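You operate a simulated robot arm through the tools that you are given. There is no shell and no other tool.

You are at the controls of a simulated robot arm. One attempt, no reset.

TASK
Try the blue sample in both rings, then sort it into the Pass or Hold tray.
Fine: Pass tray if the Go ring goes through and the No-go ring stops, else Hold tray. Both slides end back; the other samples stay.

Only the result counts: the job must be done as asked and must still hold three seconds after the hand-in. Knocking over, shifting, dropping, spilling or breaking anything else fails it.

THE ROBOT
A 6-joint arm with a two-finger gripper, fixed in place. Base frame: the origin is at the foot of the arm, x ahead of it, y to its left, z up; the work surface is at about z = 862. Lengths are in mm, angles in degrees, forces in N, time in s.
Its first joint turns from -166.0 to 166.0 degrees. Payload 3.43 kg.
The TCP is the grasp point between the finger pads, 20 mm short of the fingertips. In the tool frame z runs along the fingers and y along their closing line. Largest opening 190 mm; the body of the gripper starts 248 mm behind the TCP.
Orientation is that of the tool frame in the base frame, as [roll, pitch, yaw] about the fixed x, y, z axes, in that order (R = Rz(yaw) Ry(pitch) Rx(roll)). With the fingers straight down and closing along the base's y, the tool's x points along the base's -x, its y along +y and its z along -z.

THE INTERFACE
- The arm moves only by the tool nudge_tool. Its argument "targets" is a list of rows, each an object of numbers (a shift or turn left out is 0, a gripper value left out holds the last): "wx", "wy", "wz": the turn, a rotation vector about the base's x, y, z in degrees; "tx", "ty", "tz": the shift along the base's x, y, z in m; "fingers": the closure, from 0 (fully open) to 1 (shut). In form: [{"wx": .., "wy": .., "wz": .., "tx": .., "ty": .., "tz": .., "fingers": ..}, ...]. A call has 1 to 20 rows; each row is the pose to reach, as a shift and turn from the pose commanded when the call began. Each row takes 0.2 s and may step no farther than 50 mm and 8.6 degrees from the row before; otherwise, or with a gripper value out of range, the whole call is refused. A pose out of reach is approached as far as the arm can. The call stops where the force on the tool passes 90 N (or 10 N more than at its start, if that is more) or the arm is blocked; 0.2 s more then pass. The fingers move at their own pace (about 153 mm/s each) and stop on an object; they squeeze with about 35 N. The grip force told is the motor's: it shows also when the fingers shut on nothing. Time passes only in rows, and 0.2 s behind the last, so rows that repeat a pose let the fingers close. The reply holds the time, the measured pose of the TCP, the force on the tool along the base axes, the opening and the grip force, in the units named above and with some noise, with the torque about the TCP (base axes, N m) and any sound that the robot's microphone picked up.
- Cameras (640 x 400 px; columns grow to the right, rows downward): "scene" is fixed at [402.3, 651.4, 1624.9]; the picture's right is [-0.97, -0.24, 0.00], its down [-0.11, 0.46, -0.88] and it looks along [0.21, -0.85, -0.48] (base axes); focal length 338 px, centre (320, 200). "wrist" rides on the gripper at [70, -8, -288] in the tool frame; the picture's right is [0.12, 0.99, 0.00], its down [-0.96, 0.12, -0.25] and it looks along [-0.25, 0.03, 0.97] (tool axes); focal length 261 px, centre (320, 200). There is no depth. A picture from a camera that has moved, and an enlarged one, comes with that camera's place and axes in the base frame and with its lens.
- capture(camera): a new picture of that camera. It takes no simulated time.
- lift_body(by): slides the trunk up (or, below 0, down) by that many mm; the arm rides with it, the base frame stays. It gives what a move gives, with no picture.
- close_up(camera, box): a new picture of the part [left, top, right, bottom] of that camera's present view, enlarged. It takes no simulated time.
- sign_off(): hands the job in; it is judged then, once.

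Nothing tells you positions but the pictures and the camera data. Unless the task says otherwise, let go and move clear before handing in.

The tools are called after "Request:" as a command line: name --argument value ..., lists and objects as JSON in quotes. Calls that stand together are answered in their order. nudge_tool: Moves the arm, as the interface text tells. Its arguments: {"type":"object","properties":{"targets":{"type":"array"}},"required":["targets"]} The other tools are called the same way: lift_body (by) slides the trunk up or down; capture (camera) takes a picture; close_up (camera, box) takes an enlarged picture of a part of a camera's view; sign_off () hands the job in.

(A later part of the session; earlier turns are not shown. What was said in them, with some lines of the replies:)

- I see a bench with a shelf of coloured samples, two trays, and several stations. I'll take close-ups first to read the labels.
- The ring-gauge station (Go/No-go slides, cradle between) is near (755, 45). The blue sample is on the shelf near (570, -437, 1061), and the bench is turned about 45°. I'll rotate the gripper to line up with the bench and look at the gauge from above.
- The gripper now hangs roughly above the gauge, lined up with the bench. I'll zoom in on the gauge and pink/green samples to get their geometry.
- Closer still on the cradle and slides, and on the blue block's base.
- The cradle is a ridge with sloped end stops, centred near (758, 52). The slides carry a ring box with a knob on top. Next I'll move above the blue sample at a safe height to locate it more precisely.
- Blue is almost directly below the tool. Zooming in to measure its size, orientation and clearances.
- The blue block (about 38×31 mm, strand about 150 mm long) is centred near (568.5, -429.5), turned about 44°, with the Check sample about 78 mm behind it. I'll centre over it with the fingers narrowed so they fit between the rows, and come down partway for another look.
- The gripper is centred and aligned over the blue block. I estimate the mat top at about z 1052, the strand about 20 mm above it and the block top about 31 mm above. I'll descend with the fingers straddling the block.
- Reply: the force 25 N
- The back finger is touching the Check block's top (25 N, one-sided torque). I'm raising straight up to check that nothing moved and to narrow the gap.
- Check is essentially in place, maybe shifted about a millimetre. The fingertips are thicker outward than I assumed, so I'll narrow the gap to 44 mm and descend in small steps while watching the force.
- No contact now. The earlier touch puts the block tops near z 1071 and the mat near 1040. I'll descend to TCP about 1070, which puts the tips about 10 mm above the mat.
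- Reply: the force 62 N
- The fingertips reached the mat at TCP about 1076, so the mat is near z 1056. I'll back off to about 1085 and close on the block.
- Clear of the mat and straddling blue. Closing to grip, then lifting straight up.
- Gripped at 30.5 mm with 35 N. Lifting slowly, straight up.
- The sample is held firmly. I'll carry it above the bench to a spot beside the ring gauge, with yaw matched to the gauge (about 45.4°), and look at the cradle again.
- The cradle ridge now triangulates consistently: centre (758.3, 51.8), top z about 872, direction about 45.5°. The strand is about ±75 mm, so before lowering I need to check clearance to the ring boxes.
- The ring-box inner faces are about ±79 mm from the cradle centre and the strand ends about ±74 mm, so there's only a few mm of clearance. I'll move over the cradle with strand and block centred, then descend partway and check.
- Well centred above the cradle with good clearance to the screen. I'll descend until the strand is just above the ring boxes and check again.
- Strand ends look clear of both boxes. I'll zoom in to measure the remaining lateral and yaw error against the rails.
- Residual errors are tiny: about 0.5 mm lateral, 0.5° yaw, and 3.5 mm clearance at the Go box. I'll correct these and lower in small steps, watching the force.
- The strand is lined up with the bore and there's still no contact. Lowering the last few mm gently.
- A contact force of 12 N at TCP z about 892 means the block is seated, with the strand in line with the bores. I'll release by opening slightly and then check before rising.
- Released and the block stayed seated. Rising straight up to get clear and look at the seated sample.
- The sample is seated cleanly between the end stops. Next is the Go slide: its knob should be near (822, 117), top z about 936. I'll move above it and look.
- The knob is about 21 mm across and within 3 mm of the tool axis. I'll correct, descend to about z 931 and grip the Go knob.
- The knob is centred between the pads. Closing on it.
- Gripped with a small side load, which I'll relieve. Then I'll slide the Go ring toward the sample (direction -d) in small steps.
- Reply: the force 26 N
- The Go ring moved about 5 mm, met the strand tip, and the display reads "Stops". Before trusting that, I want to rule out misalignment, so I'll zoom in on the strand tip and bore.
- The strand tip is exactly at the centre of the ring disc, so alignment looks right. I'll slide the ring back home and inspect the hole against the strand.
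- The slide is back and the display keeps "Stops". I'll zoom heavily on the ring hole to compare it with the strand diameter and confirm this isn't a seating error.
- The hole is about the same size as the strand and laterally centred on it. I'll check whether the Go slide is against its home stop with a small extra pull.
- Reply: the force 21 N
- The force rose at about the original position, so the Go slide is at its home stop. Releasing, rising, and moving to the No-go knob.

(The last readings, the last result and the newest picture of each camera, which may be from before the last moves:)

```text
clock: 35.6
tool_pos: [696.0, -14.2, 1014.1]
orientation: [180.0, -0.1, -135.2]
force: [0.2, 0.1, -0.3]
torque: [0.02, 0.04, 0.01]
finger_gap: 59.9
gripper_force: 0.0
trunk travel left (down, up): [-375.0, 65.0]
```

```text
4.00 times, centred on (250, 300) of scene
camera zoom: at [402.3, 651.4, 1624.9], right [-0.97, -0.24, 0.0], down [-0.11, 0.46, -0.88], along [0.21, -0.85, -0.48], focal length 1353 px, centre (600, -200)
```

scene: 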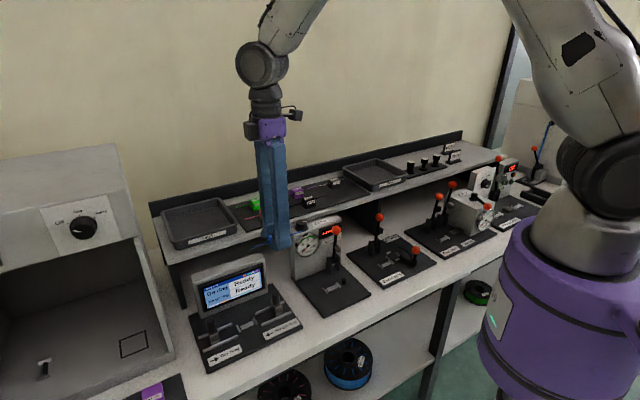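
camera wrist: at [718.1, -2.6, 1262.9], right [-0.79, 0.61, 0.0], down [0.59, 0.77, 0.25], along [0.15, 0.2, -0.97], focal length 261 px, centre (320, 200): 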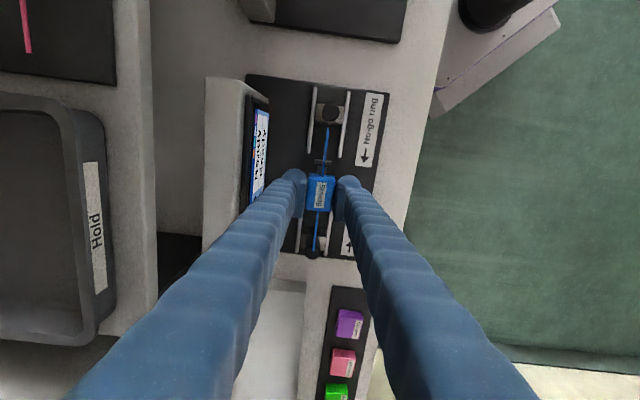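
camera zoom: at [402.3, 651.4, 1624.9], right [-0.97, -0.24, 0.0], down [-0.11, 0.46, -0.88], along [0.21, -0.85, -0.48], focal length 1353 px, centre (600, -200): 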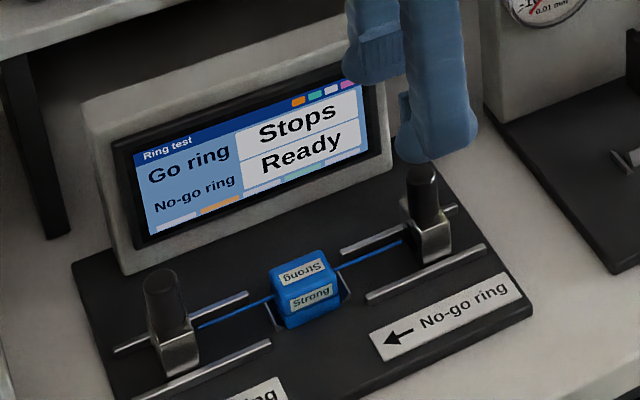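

The No-go knob is within about 3 mm of the tool axis. I'll correct, descend and grip it.

Request:
nudge_tool --targets '[{"tx": -0.0035, "ty": 0.0002}, {"tx": -0.0035, "ty": 0.0002, "tz": -0.03}, {"tx": -0.0035, "ty": 0.0002, "tz": -0.06}, {"tx": -0.0035, "ty": 0.0002, "tz": -0.073}, {"tx": -0.0035, "ty": 0.0002, "tz": -0.083}, {"tx": -0.0035, "ty": 0.0002, "tz": -0.083}]'

Request:
close_up --camera "wrist" --box '[270, 120, 370, 260]'

Request:
close_up --camera "scene" --box '[210, 260, 310, 340]'

```text
clock: 37.0
tool_pos: [691.7, -13.0, 930.1]
orientation: [-180.0, 0.0, -135.2]
force: [-0.6, -0.4, 0.1]
torque: [0.02, -0.02, 0.02]
finger_gap: 60.1
gripper_force: 0.2
trunk travel left (down, up): [-375.0, 65.0]
```

```text
2.86 times, centred on (320, 190) of wrist
camera zoom: at [649.4, -67.7, 1218.1], right [-0.79, 0.62, 0.0], down [0.6, 0.76, 0.25], along [0.15, 0.19, -0.97], focal length 745 px, centre (320, 229)
```

zoom: 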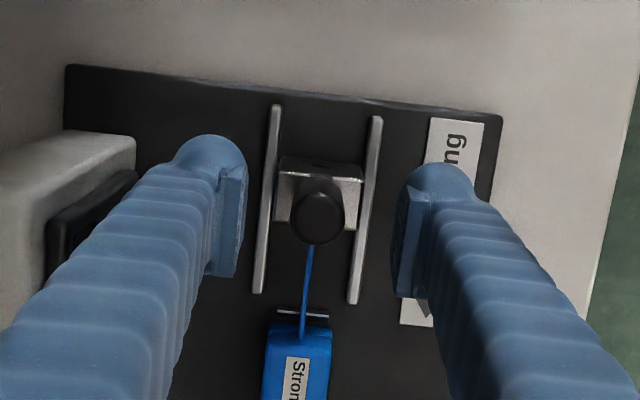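

```text
5.00 times, centred on (260, 300) of scene
camera zoom: at [402.3, 651.4, 1624.9], right [-0.97, -0.24, 0.0], down [-0.11, 0.46, -0.88], along [0.21, -0.85, -0.48], focal length 1692 px, centre (620, -300)
```

zoom: 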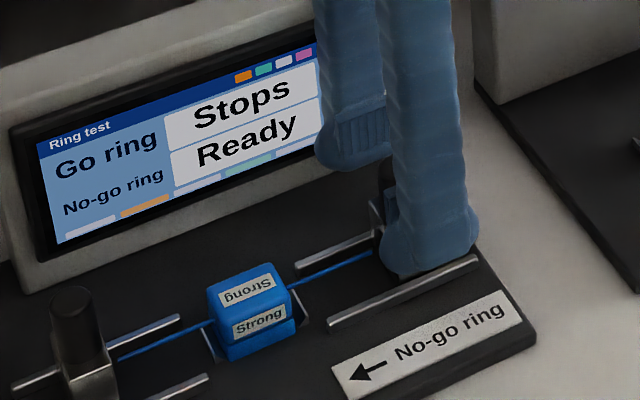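

Request:
nudge_tool --targets '[{"tx": 0.0006, "ty": -0.0006, "fingers": 0.8}, {"tx": 0.0006, "ty": -0.0006, "fingers": 1.0}, {"tx": 0.0006, "ty": -0.0006, "fingers": 1.0}, {"tx": 0.0006, "ty": -0.0006, "fingers": 1.0}]'

```text
clock: 38.0
tool_pos: [693.0, -13.8, 930.7]
orientation: [180.0, 0.0, -135.2]
force: [2.2, 0.3, -0.3]
torque: [-0.02, -0.04, -0.01]
finger_gap: 20.6
gripper_force: 44.2
trunk travel left (down, up): [-375.0, 65.0]
```

The No-go knob is gripped with almost no side load. Sliding it toward the sample (+d) in small steps.

Request:
nudge_tool --targets '[{"tx": 0.0021, "ty": 0.0021}, {"tx": 0.0042, "ty": 0.0043}, {"tx": 0.0063, "ty": 0.0064}, {"tx": 0.0077, "ty": 0.0078}, {"tx": 0.0077, "ty": 0.0078}]'

Request:
close_up --camera "scene" --box '[210, 260, 310, 340]'

```text
clock: 39.2
tool_pos: [698.1, -9.2, 929.5]
orientation: [179.8, -0.1, -135.2]
force: [-12.1, -34.6, 5.4]
torque: [-0.44, 0.19, 0.0]
finger_gap: 20.5
gripper_force: 44.6
trunk travel left (down, up): [-375.0, 65.0]
```

```text
5.00 times, centred on (260, 300) of scene
camera zoom: at [402.3, 651.4, 1624.9], right [-0.97, -0.24, 0.0], down [-0.11, 0.46, -0.88], along [0.21, -0.85, -0.48], focal length 1692 px, centre (620, -300)
```

zoom: 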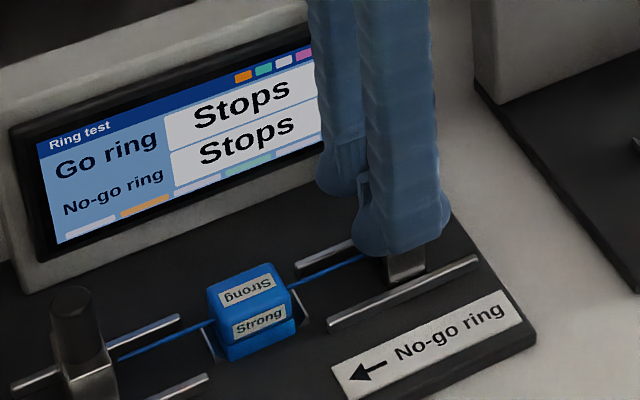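

The No-go ring also stops. I'll return it home against its stop and let go. Then I'll recheck the Go result, because a slightly unseated sample would also stop both rings.

Request:
nudge_tool --targets '[{"tx": -0.0021, "ty": -0.0021}, {"tx": -0.0049, "ty": -0.005}, {"tx": -0.0077, "ty": -0.0078}, {"tx": -0.0091, "ty": -0.0092}, {"tx": -0.0091, "ty": -0.0092}]'

Request:
close_up --camera "scene" --box '[210, 260, 310, 340]'

```text
clock: 40.4
tool_pos: [694.1, -12.4, 931.1]
orientation: [-180.0, 0.0, -135.1]
force: [10.8, 33.2, -1.4]
torque: [0.67, -0.51, -0.12]
finger_gap: 20.6
gripper_force: 45.2
trunk travel left (down, up): [-375.0, 65.0]
```

```text
5.00 times, centred on (260, 300) of scene
camera zoom: at [402.3, 651.4, 1624.9], right [-0.97, -0.24, 0.0], down [-0.11, 0.46, -0.88], along [0.21, -0.85, -0.48], focal length 1692 px, centre (620, -300)
```

zoom: 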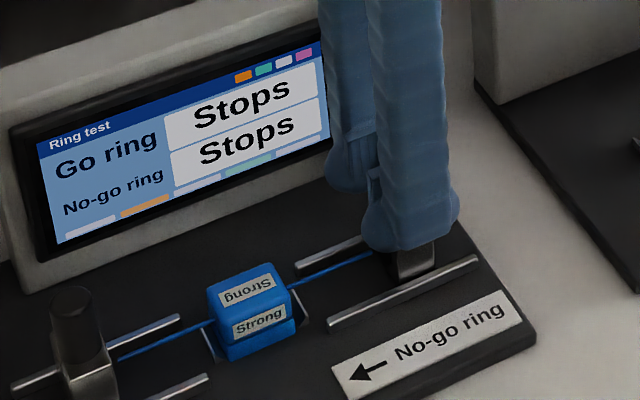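

Request:
nudge_tool --targets '[{"tx": 0.002, "ty": 0.002}, {"tx": 0.002, "ty": 0.002, "fingers": 0.684}, {"tx": 0.002, "ty": 0.002, "fingers": 0.684}, {"tx": 0.002, "ty": 0.002, "fingers": 0.684}, {"tx": 0.002, "ty": 0.002, "tz": 0.03, "fingers": 0.684}, {"tx": 0.002, "ty": 0.002, "tz": 0.07, "fingers": 0.684}, {"tx": 0.002, "ty": 0.002, "tz": 0.1, "fingers": 0.684}, {"tx": 0.002, "ty": 0.002, "tz": 0.1, "fingers": 0.684}]'

Request:
close_up --camera "wrist" --box '[260, 100, 380, 280]'

Request:
close_up --camera "wrist" --box '[300, 150, 350, 200]'

Request:
close_up --camera "scene" --box '[190, 280, 310, 360]'

Request:
close_up --camera "scene" --box '[230, 305, 270, 335]'

```text
clock: 42.2
tool_pos: [695.4, -15.3, 1029.9]
orientation: [179.8, -0.1, -135.0]
force: [0.9, -0.9, 1.1]
torque: [-0.01, 0.03, 0.0]
finger_gap: 59.7
gripper_force: 0.1
trunk travel left (down, up): [-375.0, 65.0]
```

```text
2.22 times, centred on (320, 190) of wrist
camera zoom: at [652.3, -69.5, 1318.8], right [-0.78, 0.62, 0.0], down [0.6, 0.76, 0.25], along [0.15, 0.19, -0.97], focal length 579 px, centre (320, 222)
```

zoom: 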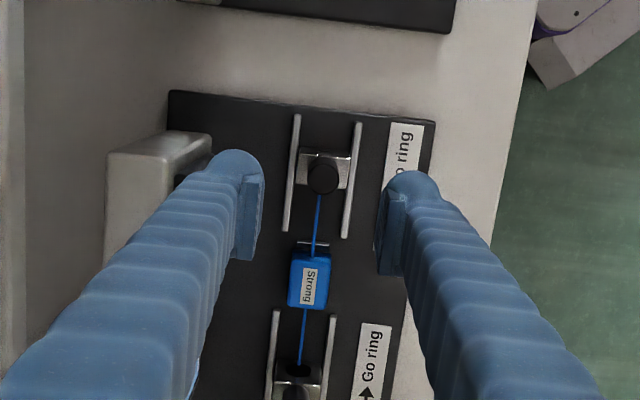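

```text
8.00 times, centred on (325, 175) of wrist
camera zoom: at [652.3, -69.5, 1318.8], right [-0.78, 0.62, 0.0], down [0.6, 0.76, 0.25], along [0.15, 0.19, -0.97], focal length 2085 px, centre (280, 400)
```

zoom: 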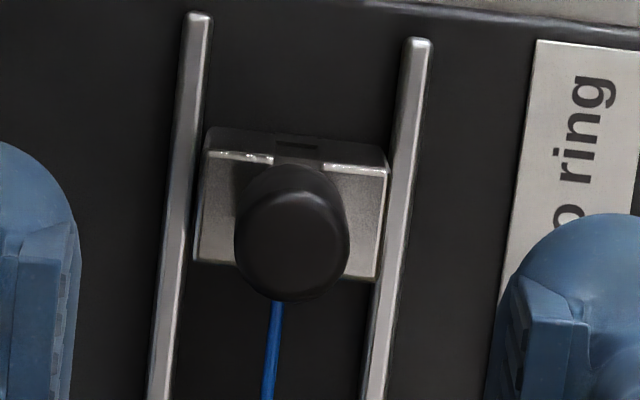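

```text
5.00 times, centred on (250, 320) of scene
camera zoom: at [402.3, 651.4, 1624.9], right [-0.97, -0.24, 0.0], down [-0.11, 0.46, -0.88], along [0.21, -0.85, -0.48], focal length 1692 px, centre (670, -400)
```

zoom: 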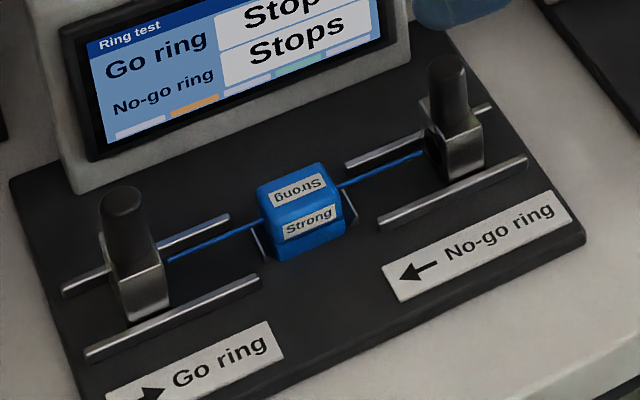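

```text
13.33 times, centred on (250, 320) of scene
camera zoom: at [402.3, 651.4, 1624.9], right [-0.97, -0.24, 0.0], down [-0.11, 0.46, -0.88], along [0.21, -0.85, -0.48], focal length 4511 px, centre (1253, -1400)
```

zoom: 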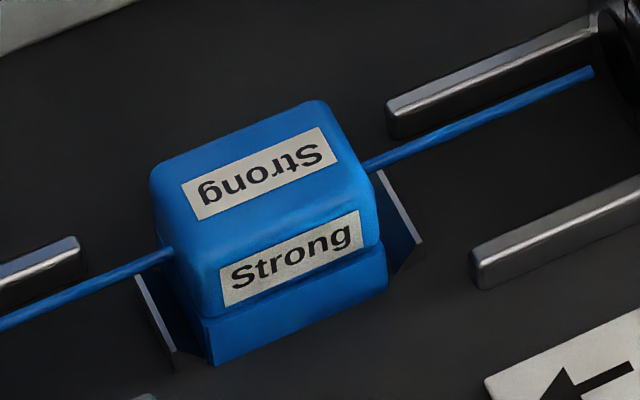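

The block didn't budge, both slides are home, and both rings read "Stops". I'll check the strand's concentricity with the No-go bore more closely from the scene camera.

Request:
close_up --camera "scene" --box '[262, 295, 286, 319]'

Request:
close_up --camera "scene" --box '[240, 305, 264, 335]'

Request:
close_up --camera "scene" --box '[325, 170, 365, 205]'

```text
16.00 times, centred on (274, 307) of scene
camera zoom: at [402.3, 651.4, 1624.9], right [-0.97, -0.24, 0.0], down [-0.11, 0.46, -0.88], along [0.21, -0.85, -0.48], focal length 5414 px, centre (1056, -1512)
```

zoom: 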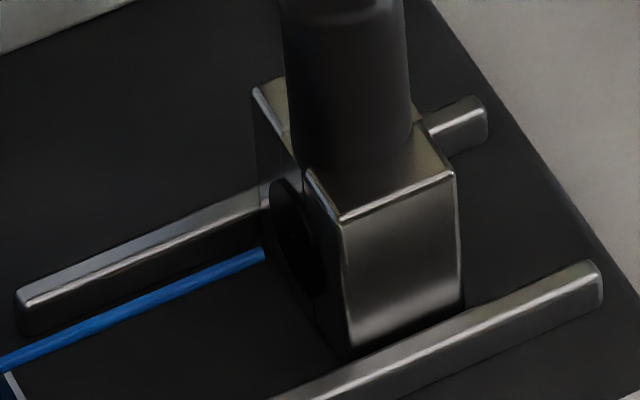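

```text
13.33 times, centred on (252, 320) of scene
camera zoom: at [402.3, 651.4, 1624.9], right [-0.97, -0.24, 0.0], down [-0.11, 0.46, -0.88], along [0.21, -0.85, -0.48], focal length 4511 px, centre (1227, -1400)
```

zoom: 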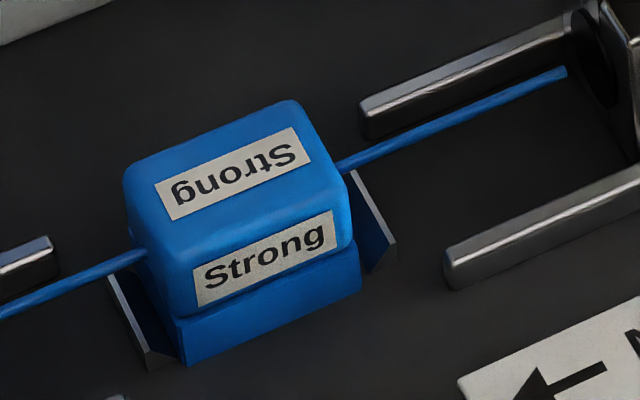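

```text
11.43 times, centred on (345, 188) of scene
camera zoom: at [402.3, 651.4, 1624.9], right [-0.97, -0.24, 0.0], down [-0.11, 0.46, -0.88], along [0.21, -0.85, -0.48], focal length 3867 px, centre (34, 343)
```

zoom: 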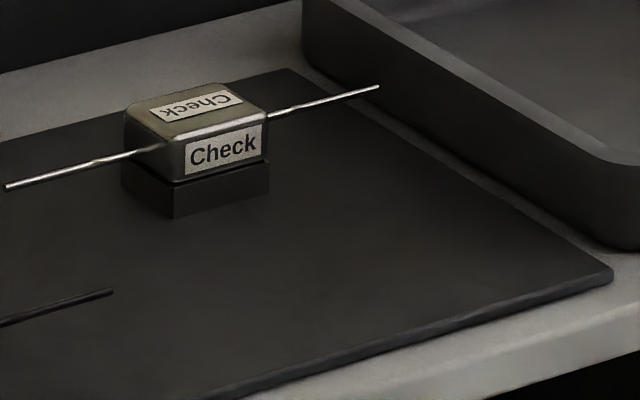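

The strand's line extends to the bore centre within measurement error, so "Stops" on the Go ring is genuine and the sample goes to the Hold tray. I'll return above the cradle and pick the block up again.

Request:
nudge_tool --targets '[{"tx": 0.033, "ty": 0.033, "fingers": 0.76}, {"tx": 0.0659, "ty": 0.0663, "fingers": 0.76}, {"tx": 0.0659, "ty": 0.0663, "fingers": 0.76}, {"tx": 0.0659, "ty": 0.0663, "tz": -0.04, "fingers": 0.76}, {"tx": 0.0659, "ty": 0.0663, "tz": -0.08, "fingers": 0.76}, {"tx": 0.0659, "ty": 0.0663, "tz": -0.09, "fingers": 0.76}, {"tx": 0.0659, "ty": 0.0663, "tz": -0.09, "fingers": 0.76}]'

Request:
close_up --camera "wrist" --box '[270, 120, 370, 260]'

Request:
close_up --camera "scene" --box '[190, 250, 310, 350]'

```text
clock: 43.8
tool_pos: [760.1, 51.7, 939.9]
orientation: [179.9, 0.0, -135.1]
force: [1.0, 0.4, -1.2]
torque: [-0.01, -0.01, 0.01]
finger_gap: 45.6
gripper_force: 0.1
trunk travel left (down, up): [-375.0, 65.0]
```

```text
2.86 times, centred on (320, 190) of wrist
camera zoom: at [716.9, -2.6, 1228.4], right [-0.78, 0.62, 0.0], down [0.6, 0.76, 0.25], along [0.15, 0.19, -0.97], focal length 745 px, centre (320, 229)
```

zoom: 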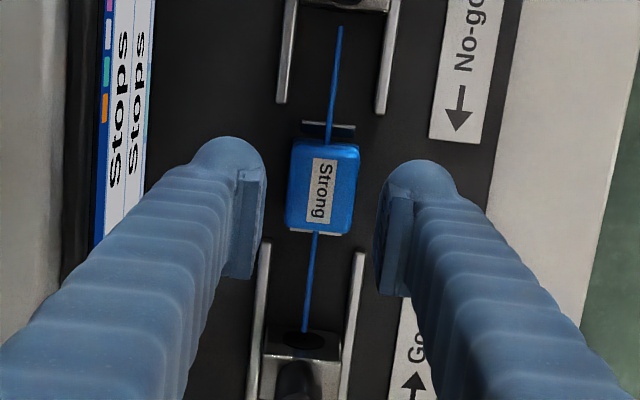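

```text
4.00 times, centred on (250, 300) of scene
camera zoom: at [402.3, 651.4, 1624.9], right [-0.97, -0.24, 0.0], down [-0.11, 0.46, -0.88], along [0.21, -0.85, -0.48], focal length 1353 px, centre (600, -200)
```

zoom: 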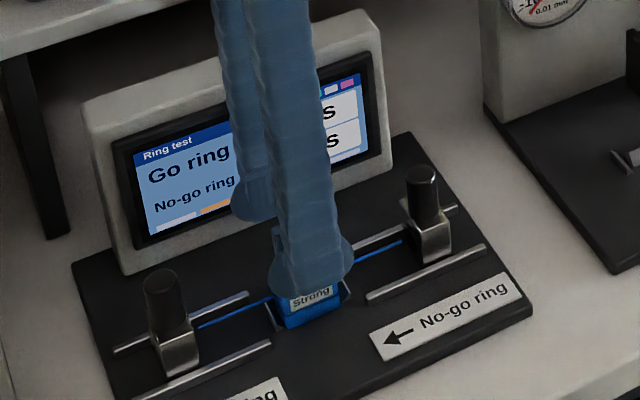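

Aligned over the block again. Descending to grip height and closing.

Request:
nudge_tool --targets '[{"tz": -0.02}, {"tz": -0.036}, {"tz": -0.046}, {"tz": -0.046, "fingers": 0.85}, {"tz": -0.046, "fingers": 1.0}, {"tz": -0.046, "fingers": 1.0}, {"tz": -0.046, "fingers": 1.0}]'

```text
clock: 45.4
tool_pos: [760.1, 51.6, 893.2]
orientation: [180.0, -0.1, -135.0]
force: [-0.5, -0.5, -0.2]
torque: [0.02, 0.01, 0.02]
finger_gap: 30.3
gripper_force: 35.0
trunk travel left (down, up): [-375.0, 65.0]
```

Gripped at 30.3 mm. Lifting straight up and clear.

Request:
nudge_tool --targets '[{"tz": 0.008}, {"tz": 0.02}, {"tz": 0.04}, {"tz": 0.08}, {"tz": 0.12}, {"tz": 0.16}, {"tz": 0.2}, {"tz": 0.24}, {"tz": 0.28}, {"tz": 0.31}, {"tz": 0.31}]'

Request:
capture --camera "wrist"

Request:
capture --camera "scene"

Request:
close_up --camera "scene" --box '[190, 260, 310, 360]'

```text
clock: 47.8
tool_pos: [758.6, 53.4, 1203.4]
orientation: [179.9, -0.1, -135.1]
force: [-0.7, 0.3, -0.5]
torque: [0.02, 0.0, 0.01]
finger_gap: 30.1
gripper_force: 35.1
trunk travel left (down, up): [-375.0, 65.0]
```

```text
taken
camera wrist: at [716.8, -0.9, 1490.9], right [-0.79, 0.62, 0.0], down [0.6, 0.76, 0.25], along [0.15, 0.19, -0.97], focal length 261 px, centre (320, 200)
```

wrist: 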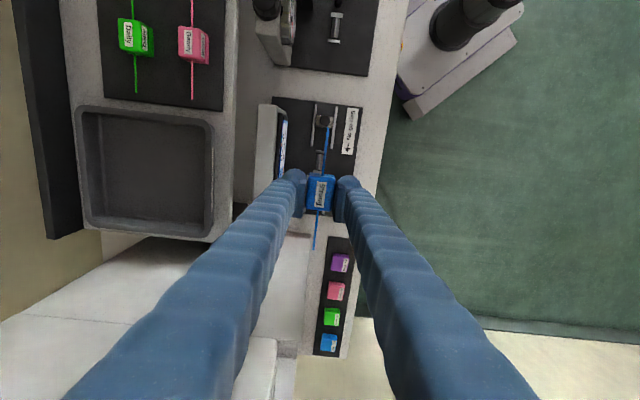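

```text
taken
```

scene: 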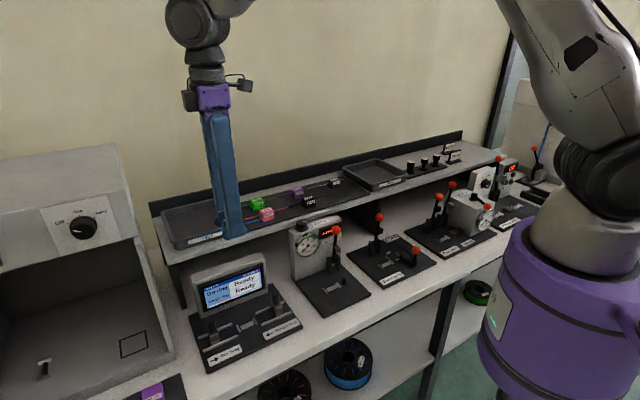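

```text
4.00 times, centred on (250, 310) of scene
camera zoom: at [402.3, 651.4, 1624.9], right [-0.97, -0.24, 0.0], down [-0.11, 0.46, -0.88], along [0.21, -0.85, -0.48], focal length 1353 px, centre (600, -240)
```

zoom: 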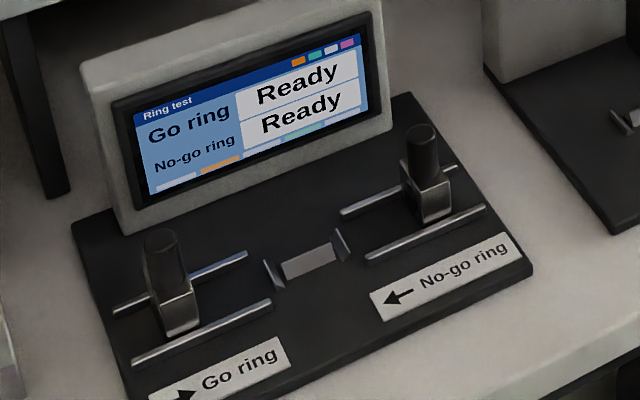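

The display reset to "Ready" once the sample left, so it had recognised the sample as seated. Now to locate the Hold tray precisely.

Request:
close_up --camera "wrist" --box '[50, 90, 250, 250]'

Request:
close_up --camera "scene" --box '[150, 180, 250, 255]'

```text
2.50 times, centred on (150, 170) of wrist
camera zoom: at [716.8, -0.9, 1490.9], right [-0.79, 0.62, 0.0], down [0.6, 0.76, 0.25], along [0.15, 0.19, -0.97], focal length 652 px, centre (745, 275)
```

zoom: 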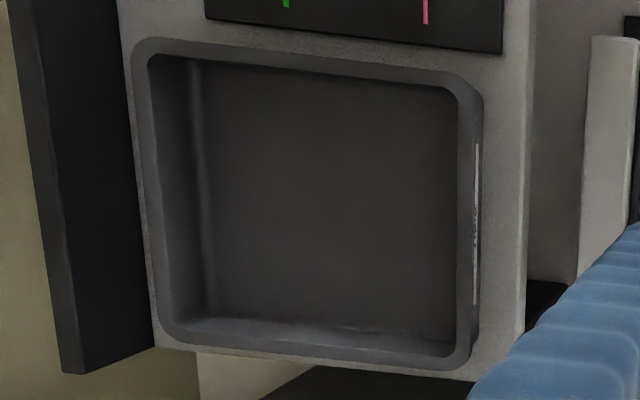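

```text
5.33 times, centred on (200, 218) of scene
camera zoom: at [402.3, 651.4, 1624.9], right [-0.97, -0.24, 0.0], down [-0.11, 0.46, -0.88], along [0.21, -0.85, -0.48], focal length 1804 px, centre (960, 107)
```

zoom: 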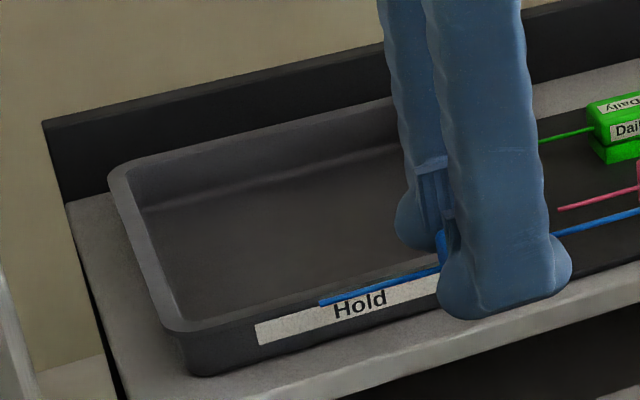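

The Hold tray is centred near (974, -118), rim z about 1082, with an interior of about 173×185 mm aligned with the gripper. I'll carry the sample above it, biased slightly toward the front for reach.

Request:
nudge_tool --targets '[{"tx": 0.029, "ty": -0.0232}, {"tx": 0.058, "ty": -0.0464}, {"tx": 0.087, "ty": -0.0696}, {"tx": 0.116, "ty": -0.0929}, {"tx": 0.145, "ty": -0.1161}, {"tx": 0.174, "ty": -0.1394}, {"tx": 0.203, "ty": -0.1626}, {"tx": 0.203, "ty": -0.1626}, {"tx": 0.203, "ty": -0.1626}]'

Request:
capture --camera "wrist"

Request:
capture --camera "scene"

```text
clock: 49.8
tool_pos: [965.8, -112.2, 1201.3]
orientation: [179.9, -0.1, -135.1]
force: [-0.5, -1.0, -1.2]
torque: [-0.03, 0.13, -0.02]
finger_gap: 30.0
gripper_force: 35.1
trunk travel left (down, up): [-375.0, 65.0]
```

```text
taken
camera wrist: at [923.3, -166.5, 1488.9], right [-0.79, 0.62, 0.0], down [0.6, 0.76, 0.25], along [0.15, 0.19, -0.97], focal length 261 px, centre (320, 200)
```

wrist: 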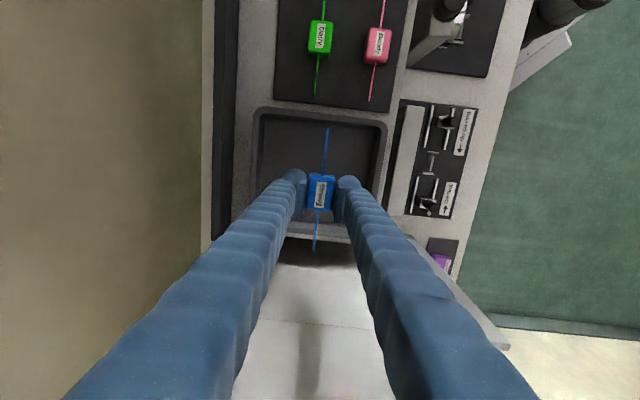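

```text
taken
```

scene: 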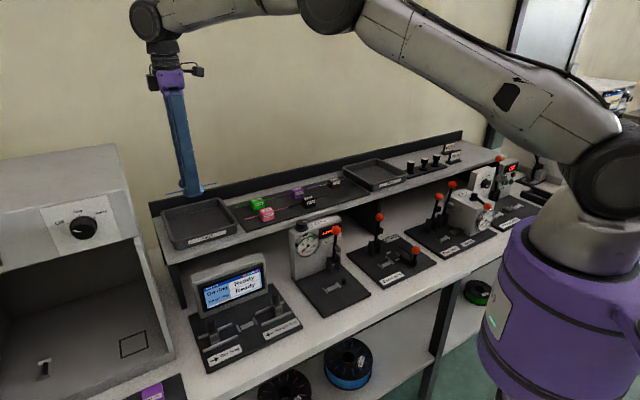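

The pose is reached. I'll check centring over the tray.

Request:
close_up --camera "wrist" --box '[220, 95, 420, 255]'

Request:
close_up --camera "scene" --box '[140, 150, 260, 260]'

```text
2.50 times, centred on (320, 175) of wrist
camera zoom: at [923.3, -166.5, 1488.9], right [-0.79, 0.62, 0.0], down [0.6, 0.76, 0.25], along [0.15, 0.19, -0.97], focal length 652 px, centre (320, 262)
```

zoom: 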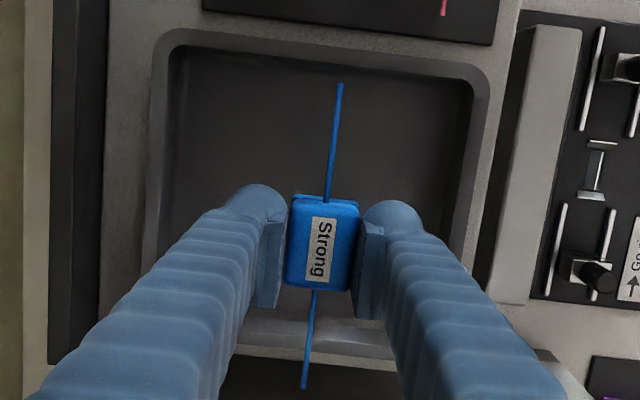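

```text
3.64 times, centred on (200, 205) of scene
camera zoom: at [402.3, 651.4, 1624.9], right [-0.97, -0.24, 0.0], down [-0.11, 0.46, -0.88], along [0.21, -0.85, -0.48], focal length 1230 px, centre (756, 182)
```

zoom: 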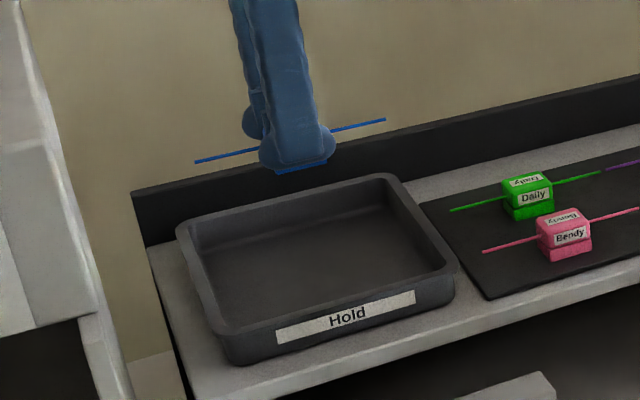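

Centred over the tray within about 7 mm, with clearance for the strand ends. I'll lower to just above the floor, then feel for contact.

Request:
nudge_tool --targets '[{"tz": -0.03}, {"tz": -0.06}, {"tz": -0.085}, {"tz": -0.1}, {"tz": -0.1}]'

Request:
close_up --camera "wrist" --box '[220, 95, 420, 255]'

Request:
close_up --camera "scene" --box '[140, 150, 260, 260]'

```text
clock: 51.0
tool_pos: [965.0, -112.4, 1101.6]
orientation: [179.9, -0.1, -135.1]
force: [-0.3, 0.6, 0.0]
torque: [0.04, 0.0, 0.03]
finger_gap: 30.4
gripper_force: 34.5
trunk travel left (down, up): [-375.0, 65.0]
```

```text
2.50 times, centred on (320, 175) of wrist
camera zoom: at [922.2, -166.7, 1390.1], right [-0.79, 0.62, 0.0], down [0.6, 0.76, 0.25], along [0.15, 0.19, -0.97], focal length 652 px, centre (320, 262)
```

zoom: 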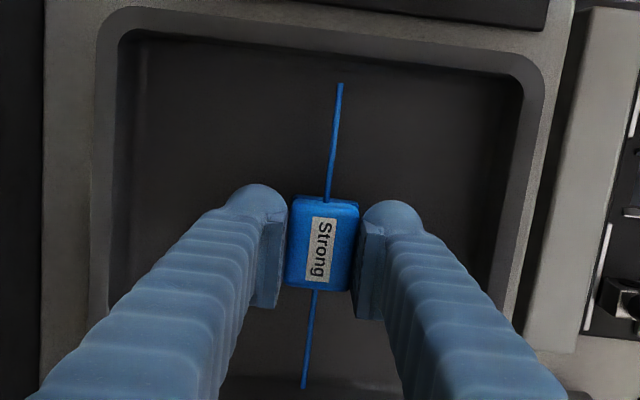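

```text
3.64 times, centred on (200, 205) of scene
camera zoom: at [402.3, 651.4, 1624.9], right [-0.97, -0.24, 0.0], down [-0.11, 0.46, -0.88], along [0.21, -0.85, -0.48], focal length 1230 px, centre (756, 182)
```

zoom: 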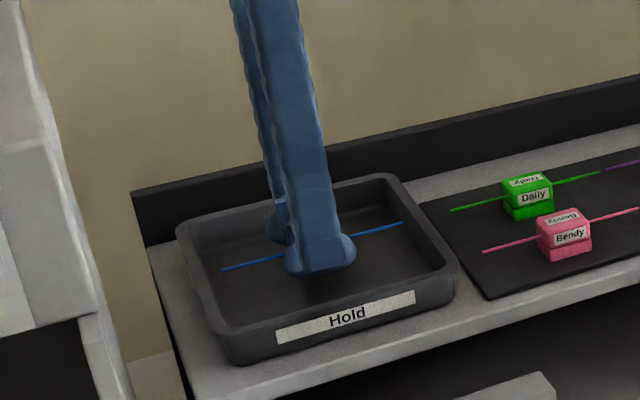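

The sample is inside the tray walls with clearance all round. Lowering in small steps to contact.

Request:
nudge_tool --targets '[{"tz": -0.004}, {"tz": -0.008}, {"tz": -0.011}, {"tz": -0.013}, {"tz": -0.013}]'

```text
clock: 52.2
tool_pos: [962.0, -110.5, 1090.5]
orientation: [180.0, 0.1, -135.1]
force: [0.3, 0.1, -0.2]
torque: [0.02, -0.01, -0.03]
finger_gap: 30.2
gripper_force: 34.6
trunk travel left (down, up): [-375.0, 65.0]
```

Request:
nudge_tool --targets '[{"tz": -0.002}, {"tz": -0.003}, {"tz": -0.004}, {"tz": -0.004}]'

```text
clock: 53.2
tool_pos: [961.7, -110.3, 1087.4]
orientation: [-179.9, 0.0, -135.1]
force: [0.1, -1.0, 4.7]
torque: [-0.05, 0.01, 0.0]
finger_gap: 30.2
gripper_force: 35.1
trunk travel left (down, up): [-375.0, 65.0]
```

Contact with the tray floor (4.7 N). I'll settle one more millimetre, then open gently.

Request:
nudge_tool --targets '[{"tz": -0.001}, {"tz": -0.001, "fingers": 0.83}, {"tz": -0.001, "fingers": 0.8}, {"tz": -0.001, "fingers": 0.77}, {"tz": -0.001, "fingers": 0.77}]'

Request:
close_up --camera "scene" --box '[140, 150, 260, 260]'

Request:
close_up --camera "wrist" --box '[220, 95, 420, 255]'

```text
clock: 54.4
tool_pos: [964.2, -110.9, 1085.8]
orientation: [180.0, 0.0, -135.1]
force: [0.4, 0.1, 0.7]
torque: [0.03, -0.03, -0.02]
finger_gap: 43.7
gripper_force: 0.1
trunk travel left (down, up): [-375.0, 65.0]
```

```text
3.64 times, centred on (200, 205) of scene
camera zoom: at [402.3, 651.4, 1624.9], right [-0.97, -0.24, 0.0], down [-0.11, 0.46, -0.88], along [0.21, -0.85, -0.48], focal length 1230 px, centre (756, 182)
```

zoom: 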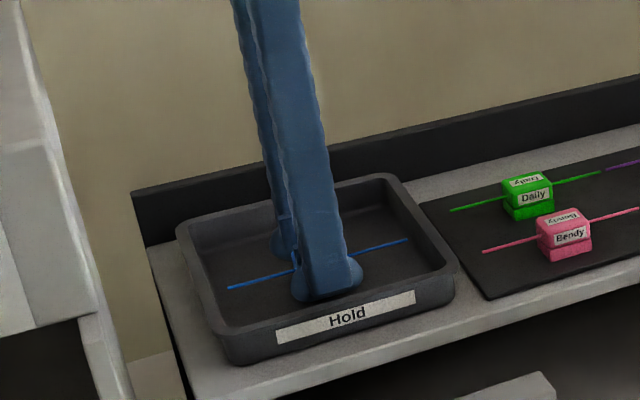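

```text
2.50 times, centred on (320, 175) of wrist
camera zoom: at [919.6, -164.7, 1373.2], right [-0.79, 0.62, 0.0], down [0.6, 0.76, 0.25], along [0.15, 0.19, -0.97], focal length 652 px, centre (320, 262)
```

zoom: 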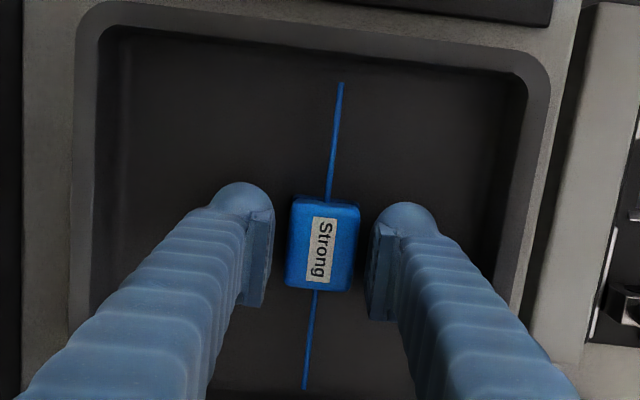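

Released and resting in the Hold tray. Rising straight up and backing away toward the robot.

Request:
nudge_tool --targets '[{"tz": 0.01}, {"tz": 0.03}, {"tz": 0.07}, {"tz": 0.11}, {"tz": 0.15}, {"tz": 0.19}, {"tx": -0.03, "ty": 0.02, "tz": 0.2}, {"tx": -0.07, "ty": 0.04, "tz": 0.21}, {"tx": -0.11, "ty": 0.06, "tz": 0.22}, {"tx": -0.15, "ty": 0.08, "tz": 0.22}, {"tx": -0.19, "ty": 0.1, "tz": 0.22}, {"tx": -0.19, "ty": 0.1, "tz": 0.22}]'

Request:
capture --camera "scene"

Request:
close_up --camera "scene" --box '[140, 170, 380, 270]'

Request:
close_up --camera "scene" --box '[180, 250, 320, 370]'

Request:
close_up --camera "scene" --box '[325, 175, 365, 205]'

Request:
capture --camera "wrist"

```text
clock: 57.0
tool_pos: [775.2, -12.2, 1303.0]
orientation: [180.0, -0.2, -135.1]
force: [0.6, 0.2, -0.3]
torque: [-0.01, 0.13, -0.01]
finger_gap: 43.6
gripper_force: 0.0
trunk travel left (down, up): [-375.0, 65.0]
```

```text
taken
```

scene: 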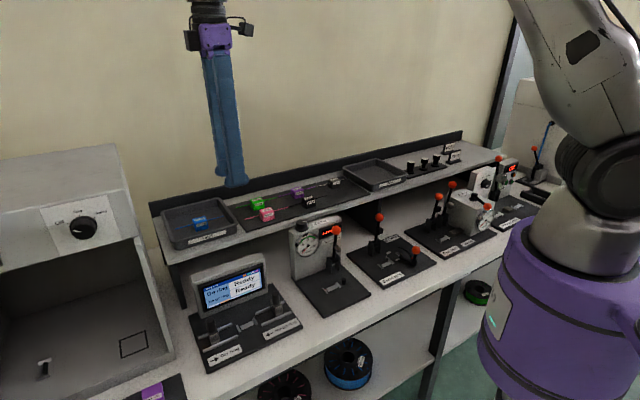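

```text
2.67 times, centred on (260, 220) of scene
camera zoom: at [402.3, 651.4, 1624.9], right [-0.97, -0.24, 0.0], down [-0.11, 0.46, -0.88], along [0.21, -0.85, -0.48], focal length 902 px, centre (480, 147)
```

zoom: 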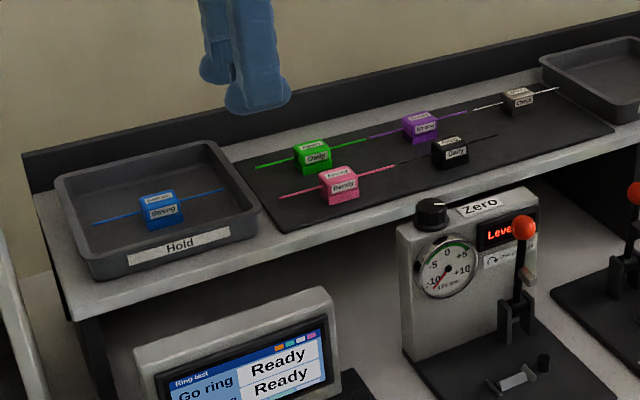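

```text
3.33 times, centred on (250, 310) of scene
camera zoom: at [402.3, 651.4, 1624.9], right [-0.97, -0.24, 0.0], down [-0.11, 0.46, -0.88], along [0.21, -0.85, -0.48], focal length 1128 px, centre (553, -167)
```

zoom: 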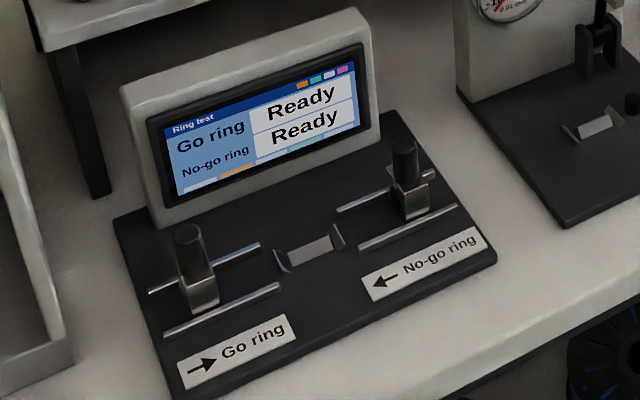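

```text
13.33 times, centred on (345, 190) of scene
camera zoom: at [402.3, 651.4, 1624.9], right [-0.97, -0.24, 0.0], down [-0.11, 0.46, -0.88], along [0.21, -0.85, -0.48], focal length 4511 px, centre (-13, 333)
```

zoom: 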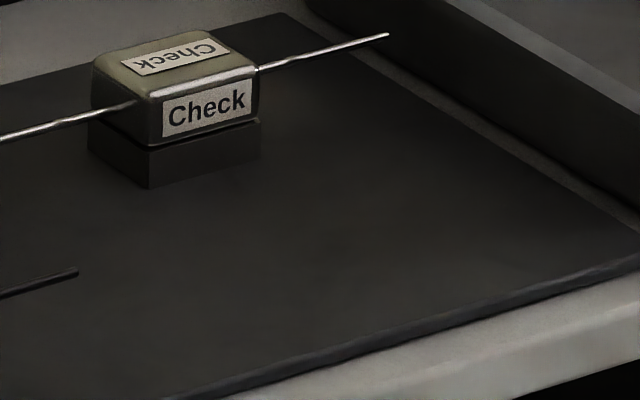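

```text
taken
camera wrist: at [733.2, -66.0, 1589.3], right [-0.79, 0.62, 0.0], down [0.6, 0.76, 0.25], along [0.15, 0.19, -0.97], focal length 261 px, centre (320, 200)
```

wrist: 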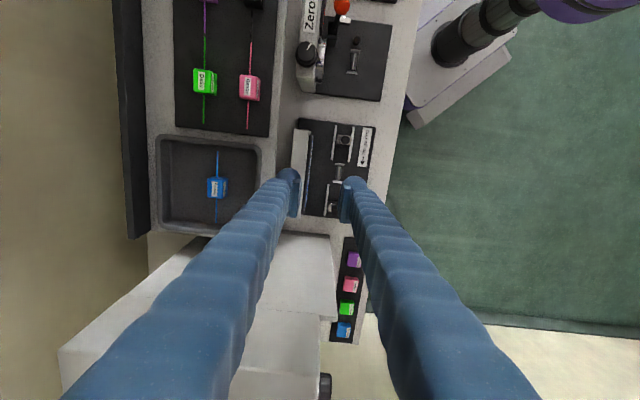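

The blue sample rests in the Hold tray, both slides are back at their stops, the other samples are in their places, and the gripper is clear. Handing in.

Request:
sign_off

```text
The job is handed in.
```

I tried the blue sample in both rings. The Go ring stopped and the No-go ring stopped, so it went into the Hold tray. The job is handed in.

- **Ring results:** The display read "Stops" for both. For the Go ring, the strand tip sat at the centre of the ring, so I took the stop as real. I did not reseat the sample and repeat the Go test.
- **End state:** The last pictures showed the sample resting inside the Hold tray. Both slides were back against their stops and the gripper was clear.
- **One contact:** While first reaching for the blue sample, the back finger pressed on top of the Check sample with about 25 N. Check may have shifted or turned by about 1–2 mm but is still in its place. The other samples were not touched.
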